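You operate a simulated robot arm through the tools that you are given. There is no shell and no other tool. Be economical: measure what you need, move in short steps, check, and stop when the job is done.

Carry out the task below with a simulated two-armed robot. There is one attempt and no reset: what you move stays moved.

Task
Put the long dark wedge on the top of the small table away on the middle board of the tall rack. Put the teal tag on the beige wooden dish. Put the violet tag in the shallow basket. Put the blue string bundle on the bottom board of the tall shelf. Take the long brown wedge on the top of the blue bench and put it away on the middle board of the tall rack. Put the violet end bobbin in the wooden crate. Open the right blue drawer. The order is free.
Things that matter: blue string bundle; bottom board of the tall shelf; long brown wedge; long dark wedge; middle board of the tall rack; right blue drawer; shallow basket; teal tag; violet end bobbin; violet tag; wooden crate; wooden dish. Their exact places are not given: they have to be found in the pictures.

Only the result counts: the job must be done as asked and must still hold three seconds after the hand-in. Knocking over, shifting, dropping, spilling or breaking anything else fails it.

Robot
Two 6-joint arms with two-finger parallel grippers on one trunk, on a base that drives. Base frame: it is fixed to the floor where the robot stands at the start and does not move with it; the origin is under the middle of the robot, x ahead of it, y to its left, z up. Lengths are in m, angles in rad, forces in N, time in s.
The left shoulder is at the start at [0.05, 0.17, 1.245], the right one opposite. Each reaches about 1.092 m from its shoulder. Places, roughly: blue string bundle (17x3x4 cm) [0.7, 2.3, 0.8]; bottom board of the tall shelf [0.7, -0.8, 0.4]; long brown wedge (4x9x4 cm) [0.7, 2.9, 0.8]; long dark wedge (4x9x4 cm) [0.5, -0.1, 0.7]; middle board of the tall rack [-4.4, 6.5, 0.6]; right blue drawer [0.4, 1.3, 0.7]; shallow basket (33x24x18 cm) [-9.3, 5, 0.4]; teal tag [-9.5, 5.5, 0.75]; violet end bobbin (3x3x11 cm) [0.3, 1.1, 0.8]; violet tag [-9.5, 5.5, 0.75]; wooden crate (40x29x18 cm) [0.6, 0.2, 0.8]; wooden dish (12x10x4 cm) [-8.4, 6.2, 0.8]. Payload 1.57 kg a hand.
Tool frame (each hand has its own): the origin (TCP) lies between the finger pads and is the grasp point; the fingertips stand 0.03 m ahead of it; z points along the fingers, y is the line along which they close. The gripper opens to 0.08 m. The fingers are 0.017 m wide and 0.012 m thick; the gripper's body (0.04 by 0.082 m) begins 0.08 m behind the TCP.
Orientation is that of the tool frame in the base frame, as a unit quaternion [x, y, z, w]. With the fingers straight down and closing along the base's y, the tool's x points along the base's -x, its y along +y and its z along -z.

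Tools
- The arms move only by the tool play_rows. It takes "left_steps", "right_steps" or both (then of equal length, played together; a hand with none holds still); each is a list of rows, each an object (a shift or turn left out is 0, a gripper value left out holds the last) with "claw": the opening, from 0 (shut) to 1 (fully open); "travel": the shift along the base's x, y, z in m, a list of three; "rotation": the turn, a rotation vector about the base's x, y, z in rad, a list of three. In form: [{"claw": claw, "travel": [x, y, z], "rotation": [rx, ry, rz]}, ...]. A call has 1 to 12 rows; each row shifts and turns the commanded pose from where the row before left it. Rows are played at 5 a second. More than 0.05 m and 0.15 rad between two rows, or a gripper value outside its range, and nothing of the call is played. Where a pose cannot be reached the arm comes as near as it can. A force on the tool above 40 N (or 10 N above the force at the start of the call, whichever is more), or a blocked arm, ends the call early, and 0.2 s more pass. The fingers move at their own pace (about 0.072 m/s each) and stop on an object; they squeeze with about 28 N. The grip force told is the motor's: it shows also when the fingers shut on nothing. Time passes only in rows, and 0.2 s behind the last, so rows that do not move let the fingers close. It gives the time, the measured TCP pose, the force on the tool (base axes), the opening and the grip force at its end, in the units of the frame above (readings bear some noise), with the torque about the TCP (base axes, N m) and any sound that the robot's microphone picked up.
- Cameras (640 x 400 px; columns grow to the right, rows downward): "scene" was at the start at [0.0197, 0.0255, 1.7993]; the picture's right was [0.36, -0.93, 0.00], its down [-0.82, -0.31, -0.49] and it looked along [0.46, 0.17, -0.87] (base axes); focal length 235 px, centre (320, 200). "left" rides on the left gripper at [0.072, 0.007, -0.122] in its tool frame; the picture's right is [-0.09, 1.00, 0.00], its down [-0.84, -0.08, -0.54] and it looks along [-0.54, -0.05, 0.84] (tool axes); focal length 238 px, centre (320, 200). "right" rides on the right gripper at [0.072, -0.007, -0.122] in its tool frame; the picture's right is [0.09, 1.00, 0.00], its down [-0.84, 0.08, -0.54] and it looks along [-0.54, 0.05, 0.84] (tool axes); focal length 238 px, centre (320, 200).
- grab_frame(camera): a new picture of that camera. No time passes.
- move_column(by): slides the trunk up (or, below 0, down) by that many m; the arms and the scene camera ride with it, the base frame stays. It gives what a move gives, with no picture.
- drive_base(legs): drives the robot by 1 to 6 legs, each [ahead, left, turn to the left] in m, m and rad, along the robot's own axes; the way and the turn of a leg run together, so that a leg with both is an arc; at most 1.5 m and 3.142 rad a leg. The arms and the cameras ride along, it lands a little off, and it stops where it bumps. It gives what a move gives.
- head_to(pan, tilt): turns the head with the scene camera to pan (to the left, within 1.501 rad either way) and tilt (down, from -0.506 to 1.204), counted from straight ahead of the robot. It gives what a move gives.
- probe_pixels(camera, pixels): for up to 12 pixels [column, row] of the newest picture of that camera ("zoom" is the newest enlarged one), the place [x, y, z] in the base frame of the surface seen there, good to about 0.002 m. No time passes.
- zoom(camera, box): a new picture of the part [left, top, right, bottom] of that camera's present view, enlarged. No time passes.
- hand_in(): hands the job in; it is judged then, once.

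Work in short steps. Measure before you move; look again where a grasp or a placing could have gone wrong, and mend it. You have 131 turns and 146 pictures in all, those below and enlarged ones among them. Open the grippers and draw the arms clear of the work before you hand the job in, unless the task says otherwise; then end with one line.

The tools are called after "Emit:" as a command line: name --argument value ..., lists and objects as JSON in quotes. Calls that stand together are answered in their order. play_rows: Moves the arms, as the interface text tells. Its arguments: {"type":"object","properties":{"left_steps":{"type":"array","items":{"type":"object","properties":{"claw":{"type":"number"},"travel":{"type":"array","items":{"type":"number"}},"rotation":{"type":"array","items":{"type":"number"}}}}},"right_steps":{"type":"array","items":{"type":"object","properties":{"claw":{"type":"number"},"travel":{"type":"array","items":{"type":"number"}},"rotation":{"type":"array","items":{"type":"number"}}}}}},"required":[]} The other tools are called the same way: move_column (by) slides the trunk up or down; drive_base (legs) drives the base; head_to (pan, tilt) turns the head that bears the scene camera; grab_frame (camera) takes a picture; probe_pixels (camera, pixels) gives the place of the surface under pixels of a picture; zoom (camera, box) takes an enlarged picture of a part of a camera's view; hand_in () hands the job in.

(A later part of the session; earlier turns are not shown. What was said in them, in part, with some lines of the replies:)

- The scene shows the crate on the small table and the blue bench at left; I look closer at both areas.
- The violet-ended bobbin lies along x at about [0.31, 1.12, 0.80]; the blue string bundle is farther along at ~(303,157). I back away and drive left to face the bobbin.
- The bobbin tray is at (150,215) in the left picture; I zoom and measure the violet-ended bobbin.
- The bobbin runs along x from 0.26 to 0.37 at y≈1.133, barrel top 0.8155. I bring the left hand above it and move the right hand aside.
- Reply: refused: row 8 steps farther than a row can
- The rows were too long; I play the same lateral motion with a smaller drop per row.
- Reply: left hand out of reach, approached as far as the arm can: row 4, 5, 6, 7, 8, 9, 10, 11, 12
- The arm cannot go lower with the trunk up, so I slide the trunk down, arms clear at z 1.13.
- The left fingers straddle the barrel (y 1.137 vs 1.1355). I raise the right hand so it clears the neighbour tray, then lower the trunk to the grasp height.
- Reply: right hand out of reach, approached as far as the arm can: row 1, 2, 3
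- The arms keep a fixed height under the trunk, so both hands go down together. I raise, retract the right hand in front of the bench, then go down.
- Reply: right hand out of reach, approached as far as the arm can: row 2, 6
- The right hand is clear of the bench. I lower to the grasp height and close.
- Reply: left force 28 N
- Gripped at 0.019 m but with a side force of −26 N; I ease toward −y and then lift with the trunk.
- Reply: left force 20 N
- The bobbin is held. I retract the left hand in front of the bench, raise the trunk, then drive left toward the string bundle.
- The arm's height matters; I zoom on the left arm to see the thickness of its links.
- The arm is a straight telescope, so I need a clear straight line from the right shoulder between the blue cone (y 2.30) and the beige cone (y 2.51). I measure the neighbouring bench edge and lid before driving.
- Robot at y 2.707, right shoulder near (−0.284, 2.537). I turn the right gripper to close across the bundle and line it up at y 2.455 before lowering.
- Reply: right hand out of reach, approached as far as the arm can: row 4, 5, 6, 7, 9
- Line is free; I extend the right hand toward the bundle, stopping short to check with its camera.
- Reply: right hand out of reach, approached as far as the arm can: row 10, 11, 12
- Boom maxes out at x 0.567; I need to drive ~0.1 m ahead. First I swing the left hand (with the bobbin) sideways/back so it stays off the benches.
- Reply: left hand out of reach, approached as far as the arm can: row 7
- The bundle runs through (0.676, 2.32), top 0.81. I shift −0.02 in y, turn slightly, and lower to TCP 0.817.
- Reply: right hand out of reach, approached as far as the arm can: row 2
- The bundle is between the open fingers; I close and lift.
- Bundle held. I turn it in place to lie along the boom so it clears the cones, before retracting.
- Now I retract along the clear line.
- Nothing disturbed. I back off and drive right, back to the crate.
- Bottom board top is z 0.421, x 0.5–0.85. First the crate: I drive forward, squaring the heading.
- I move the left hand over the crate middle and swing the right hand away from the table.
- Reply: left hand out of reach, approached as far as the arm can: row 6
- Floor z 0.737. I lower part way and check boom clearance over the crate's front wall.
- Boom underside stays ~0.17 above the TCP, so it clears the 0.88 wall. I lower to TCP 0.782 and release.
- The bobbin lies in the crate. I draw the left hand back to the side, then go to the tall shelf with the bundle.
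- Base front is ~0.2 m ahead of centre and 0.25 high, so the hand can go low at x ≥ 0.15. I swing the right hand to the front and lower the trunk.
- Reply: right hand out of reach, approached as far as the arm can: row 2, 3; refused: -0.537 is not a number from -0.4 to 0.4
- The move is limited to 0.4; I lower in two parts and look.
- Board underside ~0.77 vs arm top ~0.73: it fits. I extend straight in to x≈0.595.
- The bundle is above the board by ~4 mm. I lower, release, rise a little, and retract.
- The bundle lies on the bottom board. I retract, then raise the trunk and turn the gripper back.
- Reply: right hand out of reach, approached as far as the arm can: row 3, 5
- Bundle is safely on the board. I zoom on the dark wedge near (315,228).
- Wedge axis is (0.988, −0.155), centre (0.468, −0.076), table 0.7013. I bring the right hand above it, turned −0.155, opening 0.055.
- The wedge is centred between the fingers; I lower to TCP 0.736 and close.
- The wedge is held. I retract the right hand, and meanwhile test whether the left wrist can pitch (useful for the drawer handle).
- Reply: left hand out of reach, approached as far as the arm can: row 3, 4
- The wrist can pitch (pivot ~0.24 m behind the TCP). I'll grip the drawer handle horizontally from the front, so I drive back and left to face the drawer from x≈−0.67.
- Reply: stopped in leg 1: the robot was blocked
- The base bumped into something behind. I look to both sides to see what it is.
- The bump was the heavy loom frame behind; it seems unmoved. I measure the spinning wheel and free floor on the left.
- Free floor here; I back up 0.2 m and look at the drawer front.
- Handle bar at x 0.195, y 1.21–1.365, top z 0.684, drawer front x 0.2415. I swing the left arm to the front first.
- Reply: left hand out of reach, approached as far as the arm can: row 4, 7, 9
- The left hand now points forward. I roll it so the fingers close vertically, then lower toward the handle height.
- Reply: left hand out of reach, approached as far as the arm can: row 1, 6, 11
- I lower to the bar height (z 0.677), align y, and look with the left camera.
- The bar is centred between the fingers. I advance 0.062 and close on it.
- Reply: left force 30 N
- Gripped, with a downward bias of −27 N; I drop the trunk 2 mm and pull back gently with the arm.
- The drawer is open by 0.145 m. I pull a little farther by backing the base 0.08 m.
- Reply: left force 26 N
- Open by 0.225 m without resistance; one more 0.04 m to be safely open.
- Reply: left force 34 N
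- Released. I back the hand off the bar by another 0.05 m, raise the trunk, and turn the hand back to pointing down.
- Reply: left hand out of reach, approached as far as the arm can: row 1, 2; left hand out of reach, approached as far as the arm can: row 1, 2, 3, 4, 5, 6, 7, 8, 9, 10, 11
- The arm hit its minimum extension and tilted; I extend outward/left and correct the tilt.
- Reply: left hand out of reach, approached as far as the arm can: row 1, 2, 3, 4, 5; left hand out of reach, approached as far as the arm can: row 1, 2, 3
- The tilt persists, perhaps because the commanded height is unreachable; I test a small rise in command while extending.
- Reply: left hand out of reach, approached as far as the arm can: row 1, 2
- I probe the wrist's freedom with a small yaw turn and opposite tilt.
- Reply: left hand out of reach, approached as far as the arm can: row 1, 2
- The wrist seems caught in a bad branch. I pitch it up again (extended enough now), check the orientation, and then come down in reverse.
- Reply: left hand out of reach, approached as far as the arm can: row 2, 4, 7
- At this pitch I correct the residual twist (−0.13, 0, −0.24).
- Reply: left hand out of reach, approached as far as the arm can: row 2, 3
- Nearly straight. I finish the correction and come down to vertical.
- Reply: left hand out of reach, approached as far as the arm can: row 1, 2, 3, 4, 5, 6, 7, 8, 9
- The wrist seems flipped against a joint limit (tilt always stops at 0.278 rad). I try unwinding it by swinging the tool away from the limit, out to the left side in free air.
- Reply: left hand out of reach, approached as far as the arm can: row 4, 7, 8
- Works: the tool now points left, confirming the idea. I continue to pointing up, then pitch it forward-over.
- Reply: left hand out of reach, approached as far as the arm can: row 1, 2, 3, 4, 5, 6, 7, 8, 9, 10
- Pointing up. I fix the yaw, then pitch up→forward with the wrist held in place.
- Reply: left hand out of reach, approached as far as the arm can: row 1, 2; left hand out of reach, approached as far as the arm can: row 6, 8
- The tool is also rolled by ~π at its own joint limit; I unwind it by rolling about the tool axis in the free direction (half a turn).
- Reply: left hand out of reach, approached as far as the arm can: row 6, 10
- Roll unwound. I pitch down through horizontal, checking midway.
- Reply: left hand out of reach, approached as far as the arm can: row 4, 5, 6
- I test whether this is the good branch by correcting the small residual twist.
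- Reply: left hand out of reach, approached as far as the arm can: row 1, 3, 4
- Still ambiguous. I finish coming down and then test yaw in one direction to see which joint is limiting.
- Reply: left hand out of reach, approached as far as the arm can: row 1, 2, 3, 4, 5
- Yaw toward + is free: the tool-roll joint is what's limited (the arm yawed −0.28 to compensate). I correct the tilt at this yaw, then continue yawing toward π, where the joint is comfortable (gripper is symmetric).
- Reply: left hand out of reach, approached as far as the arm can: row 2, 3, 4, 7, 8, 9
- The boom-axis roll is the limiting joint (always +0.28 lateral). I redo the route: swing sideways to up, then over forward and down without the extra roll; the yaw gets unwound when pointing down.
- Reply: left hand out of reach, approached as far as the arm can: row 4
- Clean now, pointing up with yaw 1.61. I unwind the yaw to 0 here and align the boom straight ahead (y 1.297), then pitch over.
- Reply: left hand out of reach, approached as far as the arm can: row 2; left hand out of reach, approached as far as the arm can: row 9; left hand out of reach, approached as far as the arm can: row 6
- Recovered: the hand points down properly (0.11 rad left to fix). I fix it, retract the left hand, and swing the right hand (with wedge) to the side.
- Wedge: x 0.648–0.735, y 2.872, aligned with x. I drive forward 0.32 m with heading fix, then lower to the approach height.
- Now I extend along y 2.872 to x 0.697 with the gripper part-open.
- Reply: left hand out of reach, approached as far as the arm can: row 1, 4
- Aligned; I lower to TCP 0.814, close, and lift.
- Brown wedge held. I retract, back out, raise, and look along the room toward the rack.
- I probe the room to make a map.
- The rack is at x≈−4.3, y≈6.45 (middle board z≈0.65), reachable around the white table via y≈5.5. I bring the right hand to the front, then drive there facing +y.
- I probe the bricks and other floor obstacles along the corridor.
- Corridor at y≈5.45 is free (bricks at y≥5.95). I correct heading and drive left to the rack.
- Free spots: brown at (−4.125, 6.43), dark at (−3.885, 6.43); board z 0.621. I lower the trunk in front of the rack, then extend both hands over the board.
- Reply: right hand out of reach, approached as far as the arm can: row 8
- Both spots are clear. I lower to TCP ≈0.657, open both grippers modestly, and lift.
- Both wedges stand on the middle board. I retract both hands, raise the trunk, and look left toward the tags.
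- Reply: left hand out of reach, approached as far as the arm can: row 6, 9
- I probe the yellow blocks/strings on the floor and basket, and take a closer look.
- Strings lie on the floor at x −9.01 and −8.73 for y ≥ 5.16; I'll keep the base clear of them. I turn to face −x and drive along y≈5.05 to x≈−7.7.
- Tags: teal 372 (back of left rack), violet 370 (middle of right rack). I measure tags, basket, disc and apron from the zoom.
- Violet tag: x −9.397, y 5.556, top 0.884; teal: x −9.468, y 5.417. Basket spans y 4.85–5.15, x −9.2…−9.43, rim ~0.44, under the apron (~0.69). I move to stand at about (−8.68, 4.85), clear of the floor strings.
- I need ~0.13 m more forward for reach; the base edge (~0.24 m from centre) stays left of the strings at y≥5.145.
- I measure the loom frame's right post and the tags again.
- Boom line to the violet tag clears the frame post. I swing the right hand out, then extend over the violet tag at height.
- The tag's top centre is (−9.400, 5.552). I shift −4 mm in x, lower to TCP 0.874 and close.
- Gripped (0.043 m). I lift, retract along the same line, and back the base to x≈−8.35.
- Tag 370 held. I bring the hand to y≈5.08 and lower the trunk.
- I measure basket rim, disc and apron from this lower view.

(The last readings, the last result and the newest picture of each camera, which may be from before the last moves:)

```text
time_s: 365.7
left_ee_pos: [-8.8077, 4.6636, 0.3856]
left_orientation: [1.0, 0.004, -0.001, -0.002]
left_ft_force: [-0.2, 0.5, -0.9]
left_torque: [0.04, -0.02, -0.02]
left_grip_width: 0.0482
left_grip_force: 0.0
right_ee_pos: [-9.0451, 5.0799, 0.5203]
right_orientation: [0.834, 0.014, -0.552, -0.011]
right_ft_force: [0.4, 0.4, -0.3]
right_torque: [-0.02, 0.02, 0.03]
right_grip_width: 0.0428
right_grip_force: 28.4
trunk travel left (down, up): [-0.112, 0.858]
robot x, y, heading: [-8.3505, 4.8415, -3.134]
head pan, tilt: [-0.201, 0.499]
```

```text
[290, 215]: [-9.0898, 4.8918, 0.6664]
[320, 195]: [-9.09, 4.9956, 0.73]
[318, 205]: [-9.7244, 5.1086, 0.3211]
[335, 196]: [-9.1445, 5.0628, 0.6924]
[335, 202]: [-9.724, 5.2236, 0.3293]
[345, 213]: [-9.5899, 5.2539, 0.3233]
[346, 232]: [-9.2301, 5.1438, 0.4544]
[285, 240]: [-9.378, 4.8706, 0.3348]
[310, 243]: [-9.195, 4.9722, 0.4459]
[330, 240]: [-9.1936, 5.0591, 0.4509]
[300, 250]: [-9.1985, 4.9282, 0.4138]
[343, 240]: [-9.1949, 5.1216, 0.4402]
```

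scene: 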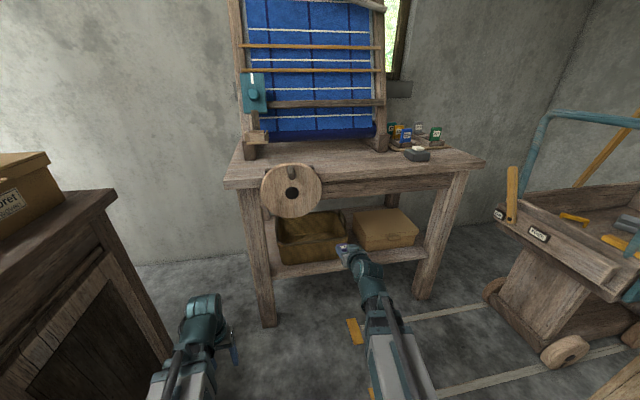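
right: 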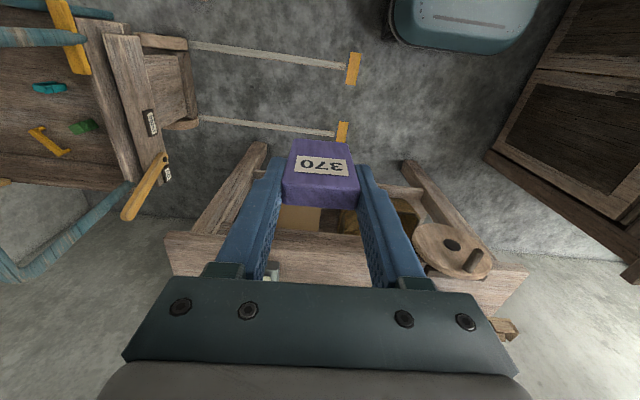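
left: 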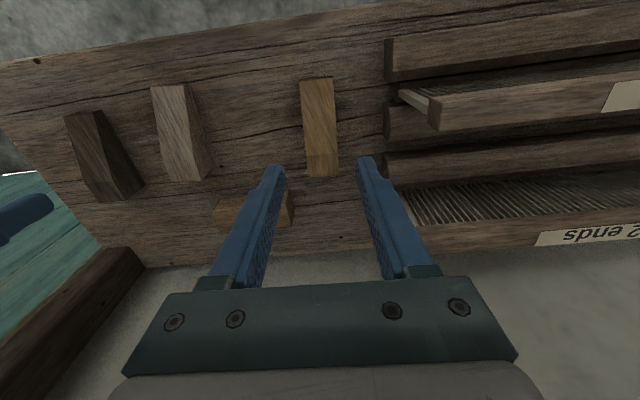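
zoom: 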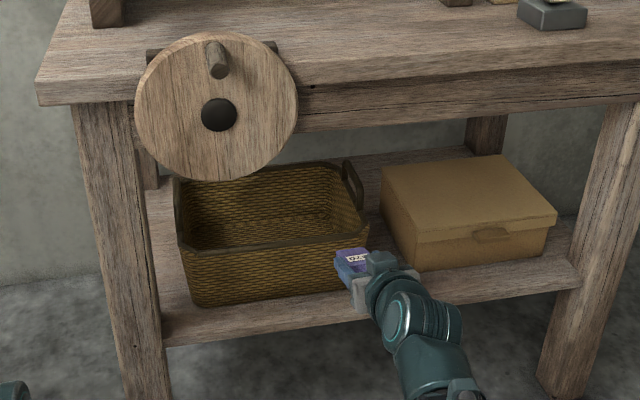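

The window is clear: rim 0.45, apron 0.69, disc only at y<5.0. I shift to y 5.05 and drive forward 0.215 m so the tag is over the basket.

Emit:
play_rows --right_steps '[{"travel": [0, -0.015, 0]}, {"travel": [0, -0.015, 0]}]'

Emit:
drive_base --legs '[[0.215, 0, -0.006]]'

Emit:
zoom --camera "scene" --box '[200, 130, 440, 310]'

Emit:
grab_frame --camera "right"

```text
time_s: 366.3
left_ee_pos: [-8.8092, 4.664, 0.387]
left_orientation: [1.0, 0.003, -0.001, -0.002]
left_ft_force: [0.5, 0.1, 0.8]
left_torque: [0.0, -0.02, -0.05]
left_grip_width: 0.0482
left_grip_force: 0.0
right_ee_pos: [-9.0449, 5.0503, 0.5214]
right_orientation: [0.833, 0.013, -0.554, -0.011]
right_ft_force: [-0.2, -0.4, 0.9]
right_torque: [0.0, -0.01, 0.03]
right_grip_width: 0.0429
right_grip_force: 27.8
trunk travel left (down, up): [-0.112, 0.858]
robot x, y, heading: [-8.3544, 4.8419, -3.134]
head pan, tilt: [-0.201, 0.499]
```

```text
time_s: 368.0
left_ee_pos: [-9.0309, 4.664, 0.3864]
left_orientation: [1.0, 0.002, -0.001, -0.002]
left_ft_force: [0.2, 0.0, 0.4]
left_torque: [0.02, -0.01, 0.01]
left_grip_width: 0.0479
left_grip_force: 0.0
right_ee_pos: [-9.2662, 5.0516, 0.5211]
right_orientation: [0.833, 0.011, -0.553, -0.012]
right_ft_force: [-0.4, -0.2, 0.6]
right_torque: [0.01, 0.02, -0.03]
right_grip_width: 0.0428
right_grip_force: 28.2
trunk travel left (down, up): [-0.112, 0.858]
robot x, y, heading: [-8.5788, 4.8396, -3.132]
head pan, tilt: [-0.201, 0.499]
```

```text
2.22 times, centred on (320, 220) of scene
```

zoom: 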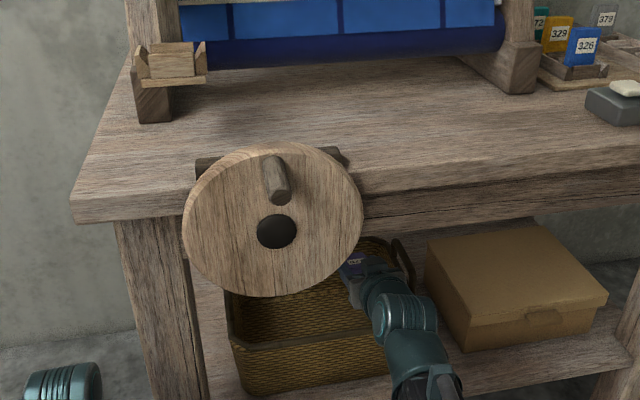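

```text
41 pictures are left
```

right: 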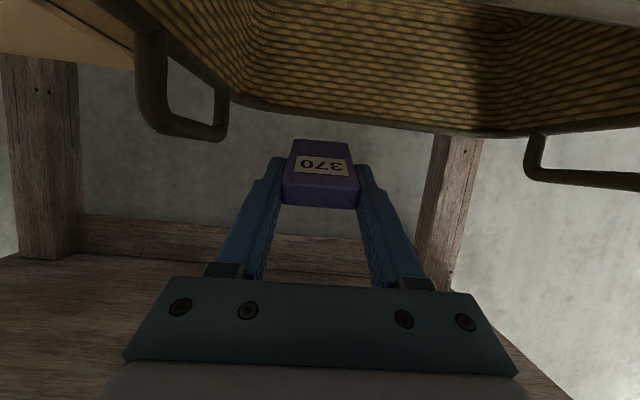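

The tag is over the basket interior (x −9.27…−9.335, y 5.05). I lower 0.035 and release.

Emit:
move_column --by -0.035

Emit:
play_rows --right_steps '[{"claw": 0.65}, {}, {}, {}, {}]'

Emit:
move_column --by 0.035

Emit:
grab_frame --camera "right"

Emit:
zoom --camera "scene" --box '[260, 190, 380, 310]'

```text
time_s: 368.8
left_ee_pos: [-9.0315, 4.663, 0.3523]
left_orientation: [1.0, 0.002, 0.0, -0.002]
left_ft_force: [-0.1, 0.6, 0.4]
left_torque: [0.0, 0.0, 0.02]
left_grip_width: 0.0481
left_grip_force: 0.0
right_ee_pos: [-9.2666, 5.0507, 0.4855]
right_orientation: [0.833, 0.011, -0.553, -0.012]
right_ft_force: [-0.4, -0.2, -1.1]
right_torque: [0.01, -0.01, 0.02]
right_grip_width: 0.0429
right_grip_force: 27.8
trunk travel left (down, up): [-0.077, 0.893]
robot x, y, heading: [-8.5748, 4.8393, -3.133]
head pan, tilt: [-0.201, 0.499]
```

```text
time_s: 370.0
left_ee_pos: [-9.0306, 4.6624, 0.3526]
left_orientation: [1.0, 0.001, -0.001, -0.002]
left_ft_force: [-0.4, -0.2, 0.5]
left_torque: [0.01, 0.01, 0.01]
left_grip_width: 0.0481
left_grip_force: 0.0
right_ee_pos: [-9.2672, 5.0511, 0.4864]
right_orientation: [0.833, 0.012, -0.553, -0.011]
right_ft_force: [0.3, 0.3, 0.8]
right_torque: [-0.02, -0.01, -0.02]
right_grip_width: 0.0519
right_grip_force: 0.0
trunk travel left (down, up): [-0.077, 0.893]
robot x, y, heading: [-8.5728, 4.8376, -3.139]
head pan, tilt: [-0.201, 0.499]
```

```text
time_s: 370.8
left_ee_pos: [-9.032, 4.662, 0.3859]
left_orientation: [1.0, 0.001, -0.001, -0.002]
left_ft_force: [0.9, 0.2, 0.9]
left_torque: [0.0, 0.03, -0.02]
left_grip_width: 0.0477
left_grip_force: 0.0
right_ee_pos: [-9.2676, 5.0505, 0.5219]
right_orientation: [0.833, 0.012, -0.554, -0.012]
right_ft_force: [-0.3, 0.5, -0.5]
right_torque: [-0.01, -0.01, 0.03]
right_grip_width: 0.0517
right_grip_force: 0.0
trunk travel left (down, up): [-0.112, 0.858]
robot x, y, heading: [-8.5751, 4.8377, -3.137]
head pan, tilt: [-0.201, 0.499]
```

```text
40 pictures are left
```

right: 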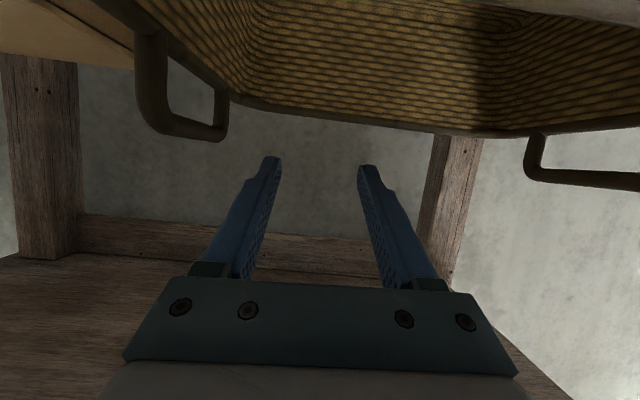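

```text
3.33 times, centred on (320, 250) of scene
```

zoom: 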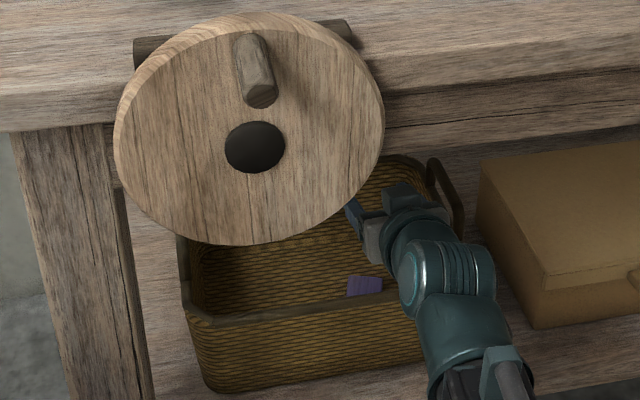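

The violet tag lies in the basket. I back out 0.22 m, return the hand to pointing down, and raise the trunk.

Emit:
drive_base --legs '[[-0.22, 0, 0]]'

Emit:
play_rows --right_steps '[{"travel": [0.0128, 0, -0.0256], "rotation": [0, -0.13, 0]}, {"travel": [0.016, 0, -0.0237], "rotation": [0, -0.13, 0]}, {"travel": [0.019, 0, -0.0214], "rotation": [0, -0.13, 0]}, {"travel": [0.0216, 0, -0.0188], "rotation": [0, -0.13, 0]}, {"travel": [0.0238, 0, -0.0158], "rotation": [0, -0.13, 0]}, {"travel": [0.0257, 0, -0.0126], "rotation": [0, -0.13, 0]}, {"travel": [0.027, 0, -0.0092], "rotation": [0, -0.13, 0]}, {"travel": [0.028, 0, -0.0055], "rotation": [0, -0.13, 0]}, {"travel": [0.0285, 0, -0.002], "rotation": [0, -0.13, 0]}, {}]'

Emit:
move_column --by 0.4

Emit:
move_column --by 0.3

```text
time_s: 372.5
left_ee_pos: [-8.8093, 4.6627, 0.3868]
left_orientation: [1.0, 0.003, -0.001, -0.001]
left_ft_force: [-1.0, -0.3, -0.3]
left_torque: [0.02, 0.03, -0.02]
left_grip_width: 0.0482
left_grip_force: 0.1
right_ee_pos: [-9.0429, 5.0515, 0.5216]
right_orientation: [0.833, 0.012, -0.553, -0.011]
right_ft_force: [-0.5, -0.1, 1.0]
right_torque: [-0.01, 0.02, -0.04]
right_grip_width: 0.0522
right_grip_force: 0.0
trunk travel left (down, up): [-0.112, 0.858]
robot x, y, heading: [-8.3533, 4.8369, -3.132]
head pan, tilt: [-0.201, 0.499]
```

```text
time_s: 374.7
left_ee_pos: [-8.8083, 4.6637, 0.3877]
left_orientation: [1.0, 0.003, -0.001, -0.001]
left_ft_force: [0.1, -0.1, 0.0]
left_torque: [0.01, -0.03, 0.0]
left_grip_width: 0.0479
left_grip_force: 0.0
right_ee_pos: [-8.8399, 5.0514, 0.3876]
right_orientation: [1.0, 0.016, 0.0, -0.002]
right_ft_force: [0.2, -0.7, -0.3]
right_torque: [-0.02, 0.01, -0.01]
right_grip_width: 0.0521
right_grip_force: 0.1
trunk travel left (down, up): [-0.112, 0.858]
robot x, y, heading: [-8.3541, 4.8395, -3.137]
head pan, tilt: [-0.201, 0.499]
```

```text
time_s: 378.6
left_ee_pos: [-8.8082, 4.6637, 0.787]
left_orientation: [1.0, 0.003, -0.001, -0.002]
left_ft_force: [-0.6, 0.5, -0.6]
left_torque: [0.01, 0.05, 0.01]
left_grip_width: 0.0482
left_grip_force: 0.0
right_ee_pos: [-8.8401, 5.0522, 0.7865]
right_orientation: [1.0, 0.017, -0.001, -0.002]
right_ft_force: [0.5, 0.1, -0.7]
right_torque: [0.05, 0.0, -0.02]
right_grip_width: 0.0519
right_grip_force: 0.1
trunk travel left (down, up): [-0.512, 0.458]
robot x, y, heading: [-8.3523, 4.8393, -3.128]
head pan, tilt: [-0.201, 0.499]
```

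```text
time_s: 381.6
left_ee_pos: [-8.8085, 4.6636, 1.0866]
left_orientation: [1.0, 0.002, 0.0, -0.002]
left_ft_force: [0.1, -0.7, -0.4]
left_torque: [-0.02, -0.02, 0.01]
left_grip_width: 0.048
left_grip_force: 0.0
right_ee_pos: [-8.8401, 5.052, 1.0873]
right_orientation: [1.0, 0.017, 0.0, -0.002]
right_ft_force: [-0.1, -0.5, 0.4]
right_torque: [0.03, -0.02, 0.01]
right_grip_width: 0.0519
right_grip_force: 0.1
trunk travel left (down, up): [-0.812, 0.158]
robot x, y, heading: [-8.3479, 4.8407, -3.137]
head pan, tilt: [-0.201, 0.499]
```

Now the teal tag. I drive forward to x≈−8.70, lower to TCP 0.95, swing the right hand onto the line toward the tag.

Emit:
drive_base --legs '[[0.35, -0.02, -0.004]]'

Emit:
play_rows --right_steps '[{"travel": [0.009, 0.0345, 0], "claw": 0.75}, {"travel": [0.009, 0.0345, 0]}, {"travel": [0.009, 0.0345, 0]}, {"travel": [0.009, 0.0345, 0]}, {"travel": [0.009, 0.0345, 0]}]'

Emit:
move_column --by -0.137

```text
time_s: 383.8
left_ee_pos: [-9.1577, 4.6853, 1.0862]
left_orientation: [1.0, -0.001, 0.0, -0.001]
left_ft_force: [-0.2, 0.0, 0.3]
left_torque: [0.0, -0.04, -0.02]
left_grip_width: 0.0481
left_grip_force: 0.0
right_ee_pos: [-9.1856, 5.0733, 1.0854]
right_orientation: [1.0, 0.014, 0.0, -0.003]
right_ft_force: [-0.8, -0.1, 1.0]
right_torque: [-0.01, 0.0, 0.0]
right_grip_width: 0.0522
right_grip_force: 0.0
trunk travel left (down, up): [-0.812, 0.158]
robot x, y, heading: [-8.7014, 4.858, -3.146]
head pan, tilt: [-0.201, 0.499]
```

```text
time_s: 385.0
left_ee_pos: [-9.1566, 4.6855, 1.087]
left_orientation: [1.0, 0.0, -0.001, -0.001]
left_ft_force: [0.3, 0.7, -0.7]
left_torque: [0.0, -0.01, -0.01]
left_grip_width: 0.048
left_grip_force: 0.1
right_ee_pos: [-9.1415, 5.2452, 1.0875]
right_orientation: [1.0, 0.014, -0.001, -0.002]
right_ft_force: [0.1, 0.3, 1.0]
right_torque: [0.0, 0.01, 0.0]
right_grip_width: 0.0602
right_grip_force: 0.0
trunk travel left (down, up): [-0.812, 0.158]
robot x, y, heading: [-8.6972, 4.8579, -3.14]
head pan, tilt: [-0.201, 0.499]
```

```text
time_s: 386.6
left_ee_pos: [-9.158, 4.6855, 0.9501]
left_orientation: [1.0, 0.0, -0.001, -0.002]
left_ft_force: [0.4, -1.5, -0.5]
left_torque: [0.02, 0.01, 0.03]
left_grip_width: 0.0483
left_grip_force: 0.0
right_ee_pos: [-9.1417, 5.2447, 0.9497]
right_orientation: [1.0, 0.014, -0.001, -0.002]
right_ft_force: [-0.1, 0.0, -1.0]
right_torque: [-0.02, -0.04, -0.01]
right_grip_width: 0.0599
right_grip_force: 0.0
trunk travel left (down, up): [-0.675, 0.295]
robot x, y, heading: [-8.6987, 4.8584, -3.138]
head pan, tilt: [-0.201, 0.499]
```

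The straight path would pass the post closely, so I go out to y≈5.42 first, look, then in −x.

Emit:
play_rows --right_steps '[{"travel": [-0.0297, 0.0292, 0]}, {"travel": [-0.0297, 0.0292, 0]}, {"travel": [-0.0297, 0.0292, 0]}, {"travel": [-0.0297, 0.0292, 0]}, {"travel": [-0.0297, 0.0292, 0]}, {"travel": [-0.0297, 0.0292, 0]}, {"travel": [-0.03, 0, 0]}, {"travel": [-0.03, 0, 0]}]'

Emit:
head_to --pan -0.4 --tilt 0.8

Emit:
zoom --camera "scene" --box '[240, 80, 440, 220]'

Emit:
grab_frame --camera "right"

```text
time_s: 388.4
left_ee_pos: [-9.1572, 4.6859, 0.9504]
left_orientation: [1.0, 0.0, 0.0, -0.001]
left_ft_force: [-0.2, 0.9, 0.5]
left_torque: [0.0, 0.03, 0.01]
left_grip_width: 0.0483
left_grip_force: 0.1
right_ee_pos: [-9.3804, 5.4177, 0.9498]
right_orientation: [1.0, 0.013, -0.001, -0.002]
right_ft_force: [-0.6, -0.5, 0.7]
right_torque: [-0.01, -0.01, 0.01]
right_grip_width: 0.0604
right_grip_force: 0.1
right hand out of reach, approached as far as the arm can: row 3
trunk travel left (down, up): [-0.675, 0.295]
robot x, y, heading: [-8.6972, 4.855, -3.143]
head pan, tilt: [-0.201, 0.499]
```

```text
time_s: 389.2
left_ee_pos: [-9.1566, 4.6848, 0.9497]
left_orientation: [1.0, 0.0, -0.001, -0.002]
left_ft_force: [-1.5, -0.3, 0.1]
left_torque: [0.0, -0.01, -0.02]
left_grip_width: 0.0481
left_grip_force: 0.0
right_ee_pos: [-9.3792, 5.4173, 0.9501]
right_orientation: [1.0, 0.014, -0.001, -0.003]
right_ft_force: [0.0, 0.2, -0.2]
right_torque: [0.0, 0.04, -0.01]
right_grip_width: 0.0598
right_grip_force: 0.0
trunk travel left (down, up): [-0.675, 0.295]
robot x, y, heading: [-8.6968, 4.8574, -3.141]
head pan, tilt: [-0.4, 0.799]
```

```text
2.86 times, centred on (340, 150) of scene
```

zoom: 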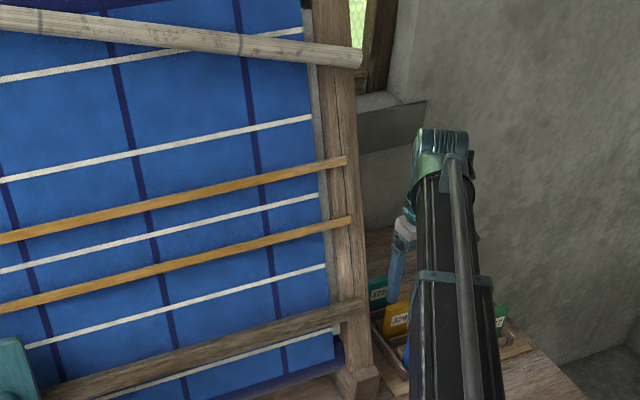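

```text
37 pictures are left
```

right: 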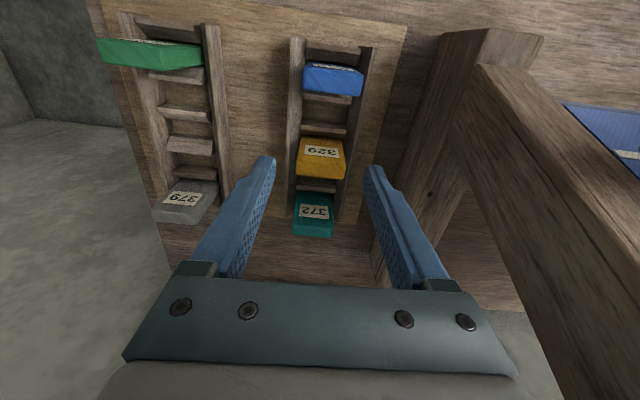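

Good clearance. I move the last 0.088 m in −x and check from above.

Emit:
play_rows --right_steps '[{"travel": [-0.03, 0, 0]}, {"travel": [-0.03, 0, 0]}, {"travel": [-0.028, -0.001, 0]}, {}]'

Emit:
grab_frame --camera "right"

Emit:
probe_pixels --camera "right" --pixels '[[316, 155], [296, 155], [336, 155], [316, 148], [316, 163]]'

Emit:
zoom --camera "scene" --box '[300, 100, 400, 200]'

```text
time_s: 390.2
left_ee_pos: [-9.1558, 4.6849, 0.9498]
left_orientation: [1.0, 0.0, -0.001, -0.002]
left_ft_force: [0.4, 0.5, -0.4]
left_torque: [0.01, -0.02, -0.01]
left_grip_width: 0.0482
left_grip_force: 0.1
right_ee_pos: [-9.4698, 5.4166, 0.9504]
right_orientation: [1.0, 0.015, -0.001, -0.002]
right_ft_force: [0.8, 0.3, 0.0]
right_torque: [-0.01, 0.05, -0.01]
right_grip_width: 0.0598
right_grip_force: 0.1
trunk travel left (down, up): [-0.675, 0.295]
robot x, y, heading: [-8.698, 4.8571, -3.141]
head pan, tilt: [-0.4, 0.799]
```

```text
36 pictures are left
```

right: 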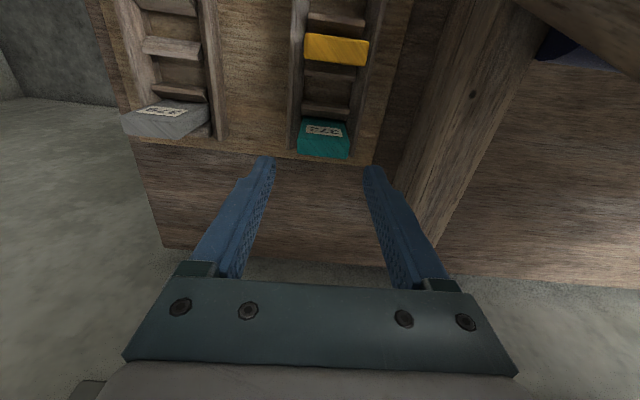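

```text
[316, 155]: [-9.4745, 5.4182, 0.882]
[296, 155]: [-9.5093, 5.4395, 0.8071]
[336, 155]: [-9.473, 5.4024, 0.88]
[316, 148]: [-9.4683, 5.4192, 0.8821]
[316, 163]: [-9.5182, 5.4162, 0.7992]
```

```text
4.00 times, centred on (350, 150) of scene
```

zoom: 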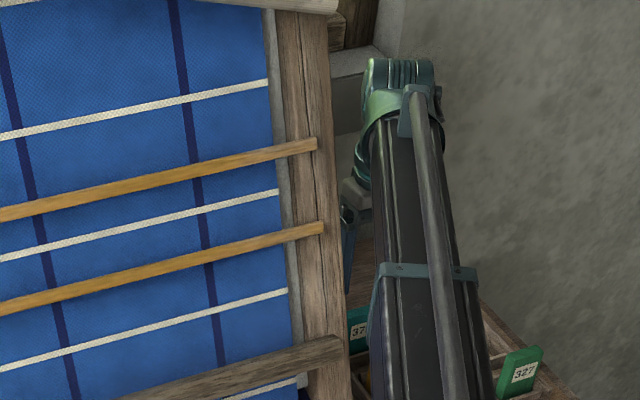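

Aligned with the teal tag. I lower to TCP 0.873, close, and lift.

Emit:
move_column --by -0.077

Emit:
play_rows --right_steps '[{"claw": 0}, {}, {}, {}]'

Emit:
move_column --by 0.12

Emit:
grab_frame --camera "right"

```text
time_s: 391.4
left_ee_pos: [-9.1561, 4.6851, 0.873]
left_orientation: [1.0, 0.0, 0.0, -0.001]
left_ft_force: [-0.3, -0.4, -0.7]
left_torque: [0.0, 0.01, -0.04]
left_grip_width: 0.048
left_grip_force: 0.0
right_ee_pos: [-9.4685, 5.4173, 0.8726]
right_orientation: [1.0, 0.013, -0.002, -0.003]
right_ft_force: [0.3, 0.3, -1.0]
right_torque: [0.02, 0.03, -0.03]
right_grip_width: 0.0603
right_grip_force: 0.0
trunk travel left (down, up): [-0.598, 0.372]
robot x, y, heading: [-8.6979, 4.8573, -3.143]
head pan, tilt: [-0.4, 0.799]
```

```text
time_s: 392.4
left_ee_pos: [-9.1565, 4.6844, 0.8724]
left_orientation: [1.0, -0.001, -0.001, -0.002]
left_ft_force: [-0.5, -0.1, -0.2]
left_torque: [-0.05, 0.0, 0.0]
left_grip_width: 0.0481
left_grip_force: 0.0
right_ee_pos: [-9.4693, 5.418, 0.8733]
right_orientation: [1.0, 0.014, 0.0, -0.003]
right_ft_force: [0.5, -3.0, 0.4]
right_torque: [-0.19, 0.0, -0.01]
right_grip_width: 0.043
right_grip_force: 28.0
trunk travel left (down, up): [-0.598, 0.372]
robot x, y, heading: [-8.6983, 4.8568, -3.139]
head pan, tilt: [-0.4, 0.799]
```

```text
time_s: 393.9
left_ee_pos: [-9.1563, 4.6849, 0.9919]
left_orientation: [1.0, 0.0, -0.002, -0.003]
left_ft_force: [-0.6, 1.1, 0.7]
left_torque: [-0.01, -0.01, 0.0]
left_grip_width: 0.0479
left_grip_force: 0.0
right_ee_pos: [-9.4689, 5.4165, 0.9932]
right_orientation: [1.0, 0.013, 0.0, -0.003]
right_ft_force: [-0.4, -0.7, -0.1]
right_torque: [0.02, 0.01, 0.01]
right_grip_width: 0.043
right_grip_force: 28.4
trunk travel left (down, up): [-0.718, 0.252]
robot x, y, heading: [-8.6997, 4.8576, -3.145]
head pan, tilt: [-0.4, 0.799]
```

```text
34 pictures are left
```

right: 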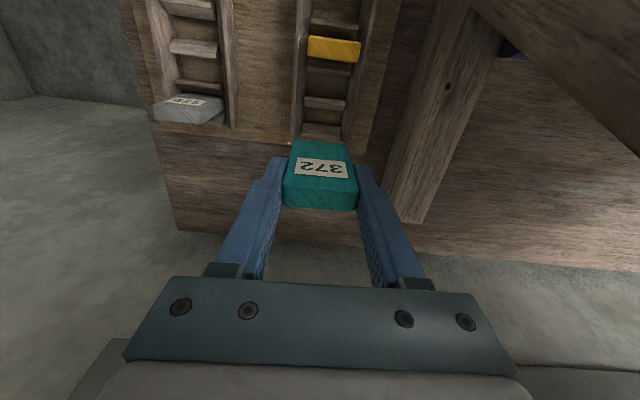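

Teal tag held. I retrace my path out, then back off toward the dish table.

Emit:
play_rows --right_steps '[{"travel": [0.037, 0, 0]}, {"travel": [0.037, 0, 0]}, {"travel": [0.037, 0, 0]}, {"travel": [0.037, 0, 0]}, {"travel": [0.0297, -0.0292, 0]}, {"travel": [0.0297, -0.0292, 0]}, {"travel": [0.0297, -0.0292, 0]}, {"travel": [0.0297, -0.0292, 0]}, {"travel": [0.0297, -0.0292, 0]}, {"travel": [0.0297, -0.0292, 0]}]'

Emit:
drive_base --legs '[[-0.55, 0, 0]]'

Emit:
move_column --by 0.12

Emit:
head_to --pan -1.2 --tilt 0.75

Emit:
grab_frame --camera "scene"

```text
time_s: 396.1
left_ee_pos: [-9.1568, 4.6852, 0.9937]
left_orientation: [1.0, 0.0, -0.001, -0.002]
left_ft_force: [-0.4, 0.3, -0.2]
left_torque: [0.02, 0.0, 0.0]
left_grip_width: 0.0479
left_grip_force: 0.1
right_ee_pos: [-9.1404, 5.2397, 0.9925]
right_orientation: [1.0, 0.014, -0.001, -0.003]
right_ft_force: [-0.3, 0.1, -0.2]
right_torque: [0.0, 0.05, 0.02]
right_grip_width: 0.0431
right_grip_force: 28.1
right hand out of reach, approached as far as the arm can: row 6, 7
trunk travel left (down, up): [-0.718, 0.252]
robot x, y, heading: [-8.6996, 4.856, -3.14]
head pan, tilt: [-0.4, 0.799]
```

```text
time_s: 399.2
left_ee_pos: [-8.6273, 4.6856, 0.9934]
left_orientation: [1.0, 0.0, 0.0, -0.002]
left_ft_force: [-0.3, 0.2, 0.1]
left_torque: [-0.01, -0.03, 0.02]
left_grip_width: 0.0481
left_grip_force: 0.1
right_ee_pos: [-8.6118, 5.2409, 0.9927]
right_orientation: [1.0, 0.014, -0.001, -0.003]
right_ft_force: [-0.3, 0.6, -0.8]
right_torque: [0.0, 0.01, 0.0]
right_grip_width: 0.0432
right_grip_force: 27.4
trunk travel left (down, up): [-0.718, 0.252]
robot x, y, heading: [-8.1684, 4.8587, -3.134]
head pan, tilt: [-0.4, 0.799]
```

```text
time_s: 400.7
left_ee_pos: [-8.6272, 4.6854, 1.1131]
left_orientation: [1.0, 0.0, -0.001, -0.002]
left_ft_force: [-0.9, -0.1, -0.4]
left_torque: [0.0, -0.01, -0.02]
left_grip_width: 0.0481
left_grip_force: 0.1
right_ee_pos: [-8.6121, 5.2408, 1.1134]
right_orientation: [1.0, 0.014, -0.001, -0.003]
right_ft_force: [1.0, 0.8, -0.4]
right_torque: [-0.03, 0.02, 0.02]
right_grip_width: 0.0429
right_grip_force: 28.2
trunk travel left (down, up): [-0.838, 0.132]
robot x, y, heading: [-8.1739, 4.86, -3.137]
head pan, tilt: [-0.4, 0.799]
```

```text
time_s: 401.8
left_ee_pos: [-8.6266, 4.6855, 1.1137]
left_orientation: [1.0, 0.0, 0.0, -0.001]
left_ft_force: [-0.1, 0.4, -0.6]
left_torque: [0.01, 0.02, -0.01]
left_grip_width: 0.048
left_grip_force: 0.1
right_ee_pos: [-8.613, 5.2411, 1.1126]
right_orientation: [1.0, 0.014, -0.001, -0.003]
right_ft_force: [0.6, 0.7, 0.1]
right_torque: [-0.02, 0.02, 0.0]
right_grip_width: 0.043
right_grip_force: 28.5
trunk travel left (down, up): [-0.838, 0.132]
robot x, y, heading: [-8.1714, 4.8598, -3.14]
head pan, tilt: [-1.201, 0.75]
```

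```text
33 pictures are left
```

scene: 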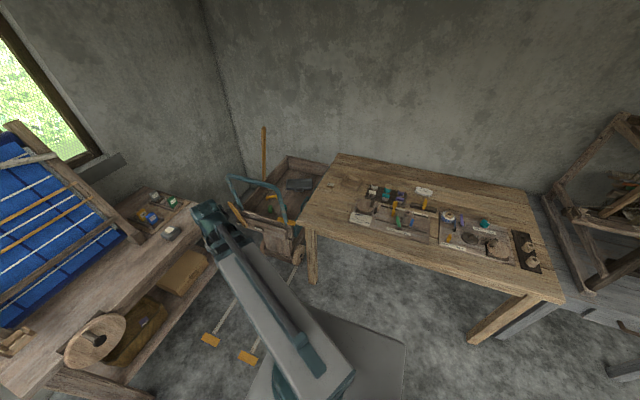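

I zoom on the table to find the dish.

Emit:
zoom --camera "scene" --box '[290, 140, 450, 260]'

Emit:
probe_pixels --camera "scene" --pixels '[[300, 225], [345, 155], [555, 295], [525, 195], [332, 185], [365, 205], [315, 285], [298, 262], [375, 175], [210, 340], [250, 357], [290, 265]]'

```text
3.33 times, centred on (370, 200) of scene
```

zoom: 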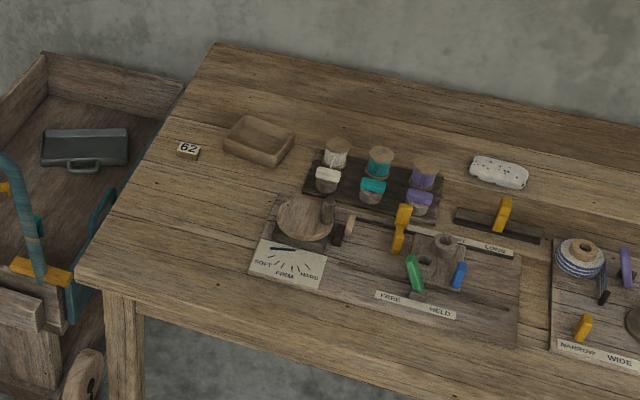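

```text
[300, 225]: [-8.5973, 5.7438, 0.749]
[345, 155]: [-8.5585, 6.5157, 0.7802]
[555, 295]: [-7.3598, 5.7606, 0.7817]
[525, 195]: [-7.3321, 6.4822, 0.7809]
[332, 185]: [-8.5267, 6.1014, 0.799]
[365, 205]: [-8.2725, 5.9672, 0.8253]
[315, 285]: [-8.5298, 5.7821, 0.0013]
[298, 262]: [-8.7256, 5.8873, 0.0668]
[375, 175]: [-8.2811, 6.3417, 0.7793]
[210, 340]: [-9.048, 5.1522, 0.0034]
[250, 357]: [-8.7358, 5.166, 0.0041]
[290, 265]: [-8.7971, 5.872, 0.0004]
```

Emit:
probe_pixels --camera "zoom" --pixels '[[228, 142], [252, 118], [293, 132], [268, 164], [258, 140], [250, 148], [272, 138], [335, 155], [327, 175], [305, 190], [310, 215], [240, 130]]'

Emit:
zoom --camera "scene" --box '[330, 160, 390, 205]'

```text
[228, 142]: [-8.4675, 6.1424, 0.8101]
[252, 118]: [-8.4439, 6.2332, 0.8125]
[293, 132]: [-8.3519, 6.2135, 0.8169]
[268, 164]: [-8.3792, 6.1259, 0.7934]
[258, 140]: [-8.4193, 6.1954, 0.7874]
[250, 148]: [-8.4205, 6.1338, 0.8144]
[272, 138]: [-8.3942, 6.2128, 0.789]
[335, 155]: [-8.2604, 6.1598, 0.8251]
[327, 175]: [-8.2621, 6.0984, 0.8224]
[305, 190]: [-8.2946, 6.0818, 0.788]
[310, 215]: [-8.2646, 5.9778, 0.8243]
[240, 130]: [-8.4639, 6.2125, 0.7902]
```

```text
8.89 times, centred on (360, 182) of scene
```

zoom: 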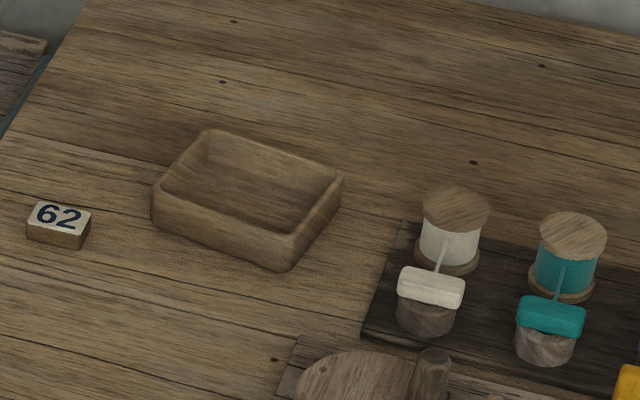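

The dish is centred near (−8.41, 6.18), floor z 0.789, rim 0.815. I swing the right hand toward +y and slide the base right to y≈5.35, staying clear of strings and table legs.

Emit:
play_rows --right_steps '[{"travel": [0.03, 0.032, 0]}, {"travel": [0.03, 0.032, 0]}, {"travel": [0.03, 0.03, 0]}, {"travel": [0.033, 0.028, 0]}, {"travel": [0.035, 0.025, 0]}, {"travel": [0.04, 0.025, 0]}, {"travel": [0.045, 0.02, 0]}, {"travel": [0.045, 0.02, 0]}]'

Emit:
drive_base --legs '[[0.03, -0.49, 0]]'

Emit:
play_rows --right_steps '[{"travel": [0.0307, 0, 0.0022], "rotation": [0, -0.14, 0]}, {"travel": [0.0301, 0, 0.0064], "rotation": [0, -0.14, 0]}, {"travel": [0.029, 0, 0.0106], "rotation": [0, -0.14, 0]}, {"travel": [0.0273, 0, 0.0145], "rotation": [0, -0.14, 0]}, {"travel": [0.0252, 0, 0.0182], "rotation": [0, -0.14, 0]}, {}]'

Emit:
grab_frame --camera "scene"

```text
time_s: 403.6
left_ee_pos: [-8.6276, 4.6861, 1.1129]
left_orientation: [1.0, 0.0, -0.001, -0.001]
left_ft_force: [-0.4, -0.3, 0.8]
left_torque: [-0.02, 0.02, -0.02]
left_grip_width: 0.048
left_grip_force: 0.1
right_ee_pos: [-8.3222, 5.4535, 1.1126]
right_orientation: [1.0, 0.015, 0.0, -0.003]
right_ft_force: [-0.1, -0.2, -0.6]
right_torque: [0.05, 0.03, -0.02]
right_grip_width: 0.0427
right_grip_force: 27.9
right hand out of reach, approached as far as the arm can: row 7
trunk travel left (down, up): [-0.838, 0.132]
robot x, y, heading: [-8.1712, 4.8559, -3.14]
head pan, tilt: [-1.201, 0.75]
```

```text
time_s: 406.5
left_ee_pos: [-8.6578, 5.1731, 1.1126]
left_orientation: [1.0, -0.002, -0.001, -0.001]
left_ft_force: [0.4, 0.0, 0.3]
left_torque: [-0.02, 0.04, -0.03]
left_grip_width: 0.0481
left_grip_force: 0.1
right_ee_pos: [-8.3514, 5.9404, 1.1122]
right_orientation: [1.0, 0.013, -0.001, -0.002]
right_ft_force: [0.2, 0.2, -0.7]
right_torque: [-0.05, 0.01, 0.02]
right_grip_width: 0.0429
right_grip_force: 28.0
trunk travel left (down, up): [-0.838, 0.132]
robot x, y, heading: [-8.1998, 5.3444, 3.14]
head pan, tilt: [-1.201, 0.75]
```

```text
time_s: 407.9
left_ee_pos: [-8.6567, 5.1721, 1.1139]
left_orientation: [1.0, -0.002, -0.001, -0.002]
left_ft_force: [0.0, 0.3, 1.0]
left_torque: [0.0, 0.0, -0.02]
left_grip_width: 0.048
left_grip_force: 0.1
right_ee_pos: [-8.2072, 5.9415, 1.1649]
right_orientation: [0.939, 0.012, 0.343, 0.002]
right_ft_force: [0.2, -0.3, 0.0]
right_torque: [0.0, -0.01, -0.02]
right_grip_width: 0.043
right_grip_force: 28.3
trunk travel left (down, up): [-0.838, 0.132]
robot x, y, heading: [-8.1966, 5.3435, 3.137]
head pan, tilt: [-1.201, 0.75]
```

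```text
30 pictures are left
```

scene: 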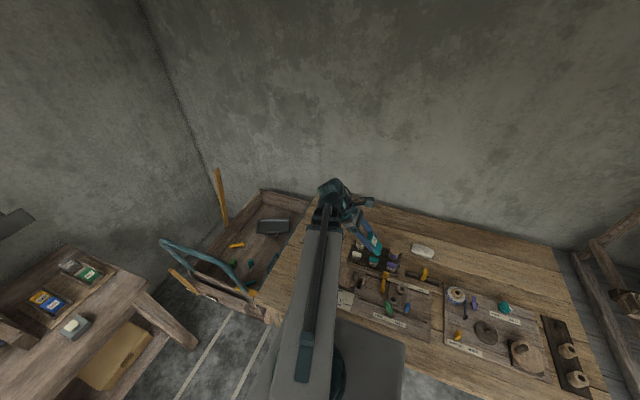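

Tilt is right (0.70 rad). I move over the dish at height and check.

Emit:
play_rows --right_steps '[{"travel": [-0.0314, 0.0341, 0]}, {"travel": [-0.0314, 0.0341, 0]}, {"travel": [-0.0314, 0.0341, 0]}, {"travel": [-0.0314, 0.0341, 0]}, {"travel": [-0.0314, 0.0341, 0]}, {"travel": [-0.0314, 0.0341, 0]}, {"travel": [-0.0314, 0.0341, 0]}, {}]'

Emit:
move_column --by -0.2

Emit:
grab_frame --camera "right"

Emit:
zoom --camera "scene" --box '[290, 130, 450, 260]'

```text
time_s: 409.7
left_ee_pos: [-8.6572, 5.172, 1.1129]
left_orientation: [1.0, -0.002, -0.002, -0.002]
left_ft_force: [-0.7, 0.2, 0.2]
left_torque: [0.02, 0.02, 0.01]
left_grip_width: 0.0481
left_grip_force: 0.1
right_ee_pos: [-8.4301, 6.1755, 1.1644]
right_orientation: [0.94, 0.012, 0.341, 0.002]
right_ft_force: [0.3, -0.2, -0.6]
right_torque: [-0.02, -0.01, -0.03]
right_grip_width: 0.0432
right_grip_force: 28.2
trunk travel left (down, up): [-0.838, 0.132]
robot x, y, heading: [-8.2009, 5.3408, 3.135]
head pan, tilt: [-1.201, 0.75]
```

```text
time_s: 411.8
left_ee_pos: [-8.6566, 5.1733, 0.914]
left_orientation: [1.0, -0.001, -0.001, -0.001]
left_ft_force: [0.2, 0.8, -0.3]
left_torque: [-0.02, 0.01, 0.05]
left_grip_width: 0.048
left_grip_force: 0.2
right_ee_pos: [-8.4303, 6.1761, 0.9638]
right_orientation: [0.94, 0.012, 0.341, 0.002]
right_ft_force: [-0.2, -0.6, -0.8]
right_torque: [0.0, 0.05, 0.01]
right_grip_width: 0.0429
right_grip_force: 28.0
trunk travel left (down, up): [-0.638, 0.332]
robot x, y, heading: [-8.1963, 5.3438, 3.138]
head pan, tilt: [-1.201, 0.75]
```

```text
29 pictures are left
```

right: 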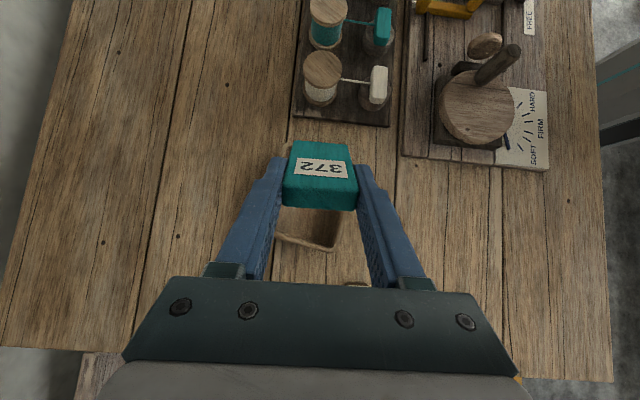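

```text
3.08 times, centred on (370, 195) of scene
```

zoom: 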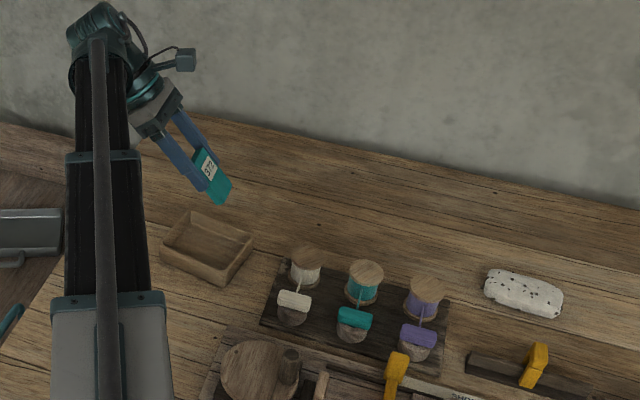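

I measure the tag's lower end and the dish corners in this view.

Emit:
probe_pixels --camera "zoom" --pixels '[[222, 200], [230, 182], [215, 185], [200, 152], [163, 247], [192, 214], [251, 240], [222, 281], [208, 245], [180, 240], [235, 250], [215, 268]]'

```text
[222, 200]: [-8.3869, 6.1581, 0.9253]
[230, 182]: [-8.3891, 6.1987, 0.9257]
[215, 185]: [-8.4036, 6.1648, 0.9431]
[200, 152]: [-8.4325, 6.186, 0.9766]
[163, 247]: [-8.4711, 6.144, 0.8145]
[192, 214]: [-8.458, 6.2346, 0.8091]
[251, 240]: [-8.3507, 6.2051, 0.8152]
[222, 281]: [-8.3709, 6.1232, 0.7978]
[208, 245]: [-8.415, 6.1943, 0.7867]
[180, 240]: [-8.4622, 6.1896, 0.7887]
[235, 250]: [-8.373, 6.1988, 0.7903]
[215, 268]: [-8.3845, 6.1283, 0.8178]
```

The tag end is ~5 cm below/right of the TCP, centred over the dish. I lower 0.115 m and release.

Emit:
move_column --by -0.115

Emit:
zoom --camera "scene" --box '[290, 150, 420, 250]'

```text
time_s: 413.3
left_ee_pos: [-8.6573, 5.1725, 0.7977]
left_orientation: [1.0, -0.002, -0.001, -0.001]
left_ft_force: [0.5, 0.4, -0.5]
left_torque: [0.01, -0.01, -0.01]
left_grip_width: 0.0481
left_grip_force: 0.2
right_ee_pos: [-8.4306, 6.1764, 0.8496]
right_orientation: [0.94, 0.012, 0.341, 0.002]
right_ft_force: [0.0, 0.3, -0.6]
right_torque: [-0.01, 0.02, 0.01]
right_grip_width: 0.043
right_grip_force: 28.4
trunk travel left (down, up): [-0.523, 0.447]
robot x, y, heading: [-8.1994, 5.3437, 3.137]
head pan, tilt: [-1.201, 0.75]
```

```text
4.00 times, centred on (355, 200) of scene
```

zoom: 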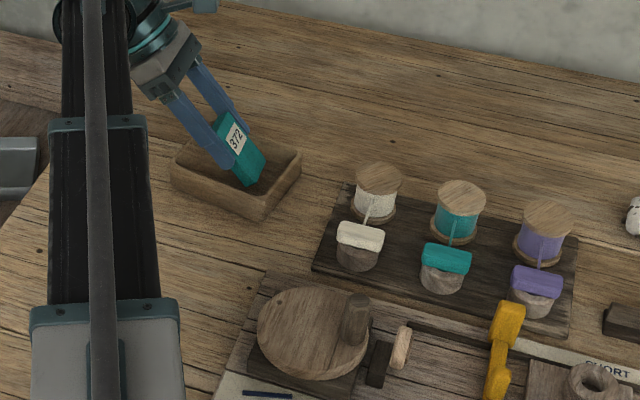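

The tag is inside the dish outline; I open the gripper slightly and rise.

Emit:
play_rows --right_steps '[{"claw": 0.6}, {}, {}, {}, {}]'

Emit:
move_column --by 0.2

Emit:
zoom --camera "scene" --box '[290, 150, 420, 250]'

```text
time_s: 414.5
left_ee_pos: [-8.6571, 5.172, 0.7984]
left_orientation: [1.0, -0.002, -0.001, -0.002]
left_ft_force: [0.6, -0.3, -0.3]
left_torque: [0.02, -0.03, -0.01]
left_grip_width: 0.0478
left_grip_force: 0.1
right_ee_pos: [-8.4298, 6.1767, 0.8481]
right_orientation: [0.94, 0.012, 0.341, 0.002]
right_ft_force: [0.2, -0.5, -0.9]
right_torque: [-0.01, 0.03, 0.0]
right_grip_width: 0.0478
right_grip_force: 0.1
trunk travel left (down, up): [-0.523, 0.447]
robot x, y, heading: [-8.196, 5.3487, 3.138]
head pan, tilt: [-1.201, 0.75]
```

```text
time_s: 416.7
left_ee_pos: [-8.6581, 5.1731, 0.9975]
left_orientation: [1.0, -0.002, -0.001, -0.002]
left_ft_force: [0.5, 0.7, 1.1]
left_torque: [0.0, -0.01, -0.02]
left_grip_width: 0.0483
left_grip_force: 0.1
right_ee_pos: [-8.431, 6.1769, 1.0495]
right_orientation: [0.94, 0.013, 0.341, 0.001]
right_ft_force: [0.0, 0.2, 0.2]
right_torque: [-0.01, 0.04, 0.0]
right_grip_width: 0.0481
right_grip_force: 0.0
trunk travel left (down, up): [-0.723, 0.247]
robot x, y, heading: [-8.1956, 5.3436, 3.133]
head pan, tilt: [-1.201, 0.75]
```

```text
4.00 times, centred on (355, 200) of scene
```

zoom: 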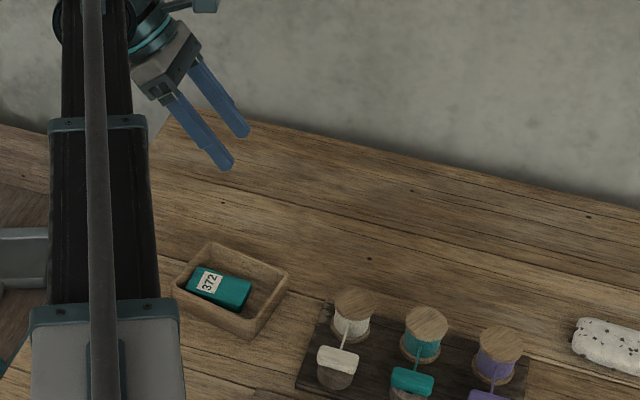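

The teal tag lies flat in the dish. I draw the right arm clear and open the grippers.

Emit:
play_rows --right_steps '[{"travel": [0.0314, -0.0341, 0], "claw": 0.8}, {"travel": [0.0314, -0.0341, 0]}, {"travel": [0.0314, -0.0341, 0]}, {"travel": [0.0314, -0.0341, 0]}, {"travel": [0.0314, -0.0341, 0]}, {"travel": [0.0314, -0.0341, 0]}, {"travel": [0.03, -0.0341, 0]}]'

Emit:
drive_base --legs '[[0, 0.45, 0]]'

Emit:
grab_frame --camera "scene"

```text
time_s: 418.3
left_ee_pos: [-8.6572, 5.1727, 0.9977]
left_orientation: [1.0, -0.002, -0.001, -0.002]
left_ft_force: [0.5, -0.6, 0.1]
left_torque: [0.04, 0.01, 0.03]
left_grip_width: 0.0479
left_grip_force: 0.1
right_ee_pos: [-8.2116, 5.9353, 1.0492]
right_orientation: [0.94, 0.013, 0.341, 0.001]
right_ft_force: [0.6, -0.3, -0.4]
right_torque: [-0.02, -0.03, 0.0]
right_grip_width: 0.064
right_grip_force: 0.0
trunk travel left (down, up): [-0.723, 0.247]
robot x, y, heading: [-8.1973, 5.3442, 3.142]
head pan, tilt: [-1.201, 0.75]
```

```text
time_s: 420.9
left_ee_pos: [-8.6592, 4.7307, 0.9971]
left_orientation: [1.0, -0.003, -0.001, -0.001]
left_ft_force: [-0.4, -1.2, 0.4]
left_torque: [-0.04, 0.01, 0.02]
left_grip_width: 0.048
left_grip_force: 0.1
right_ee_pos: [-8.2131, 5.4946, 1.0491]
right_orientation: [0.94, 0.011, 0.34, 0.003]
right_ft_force: [-0.5, -0.1, 0.5]
right_torque: [0.0, 0.0, -0.02]
right_grip_width: 0.0641
right_grip_force: 0.0
trunk travel left (down, up): [-0.723, 0.247]
robot x, y, heading: [-8.2007, 4.9049, 3.136]
head pan, tilt: [-1.201, 0.75]
```

```text
25 pictures are left
5 turns are left
```

scene: 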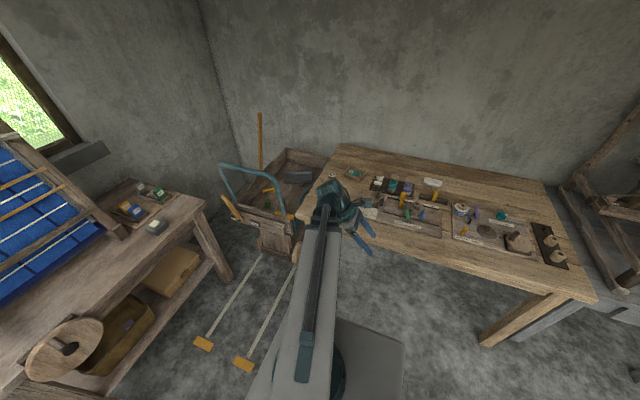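

Violet tag is in the basket at (125,325), teal tag in the dish, strings undisturbed, and the arms are clear; I hand in.

Emit:
hand_in

```text
The job is handed in.
```

All seven parts of the task are done and the job is handed in. At one point the base bumped the loom frame while backing up; I saw no sign that it moved.
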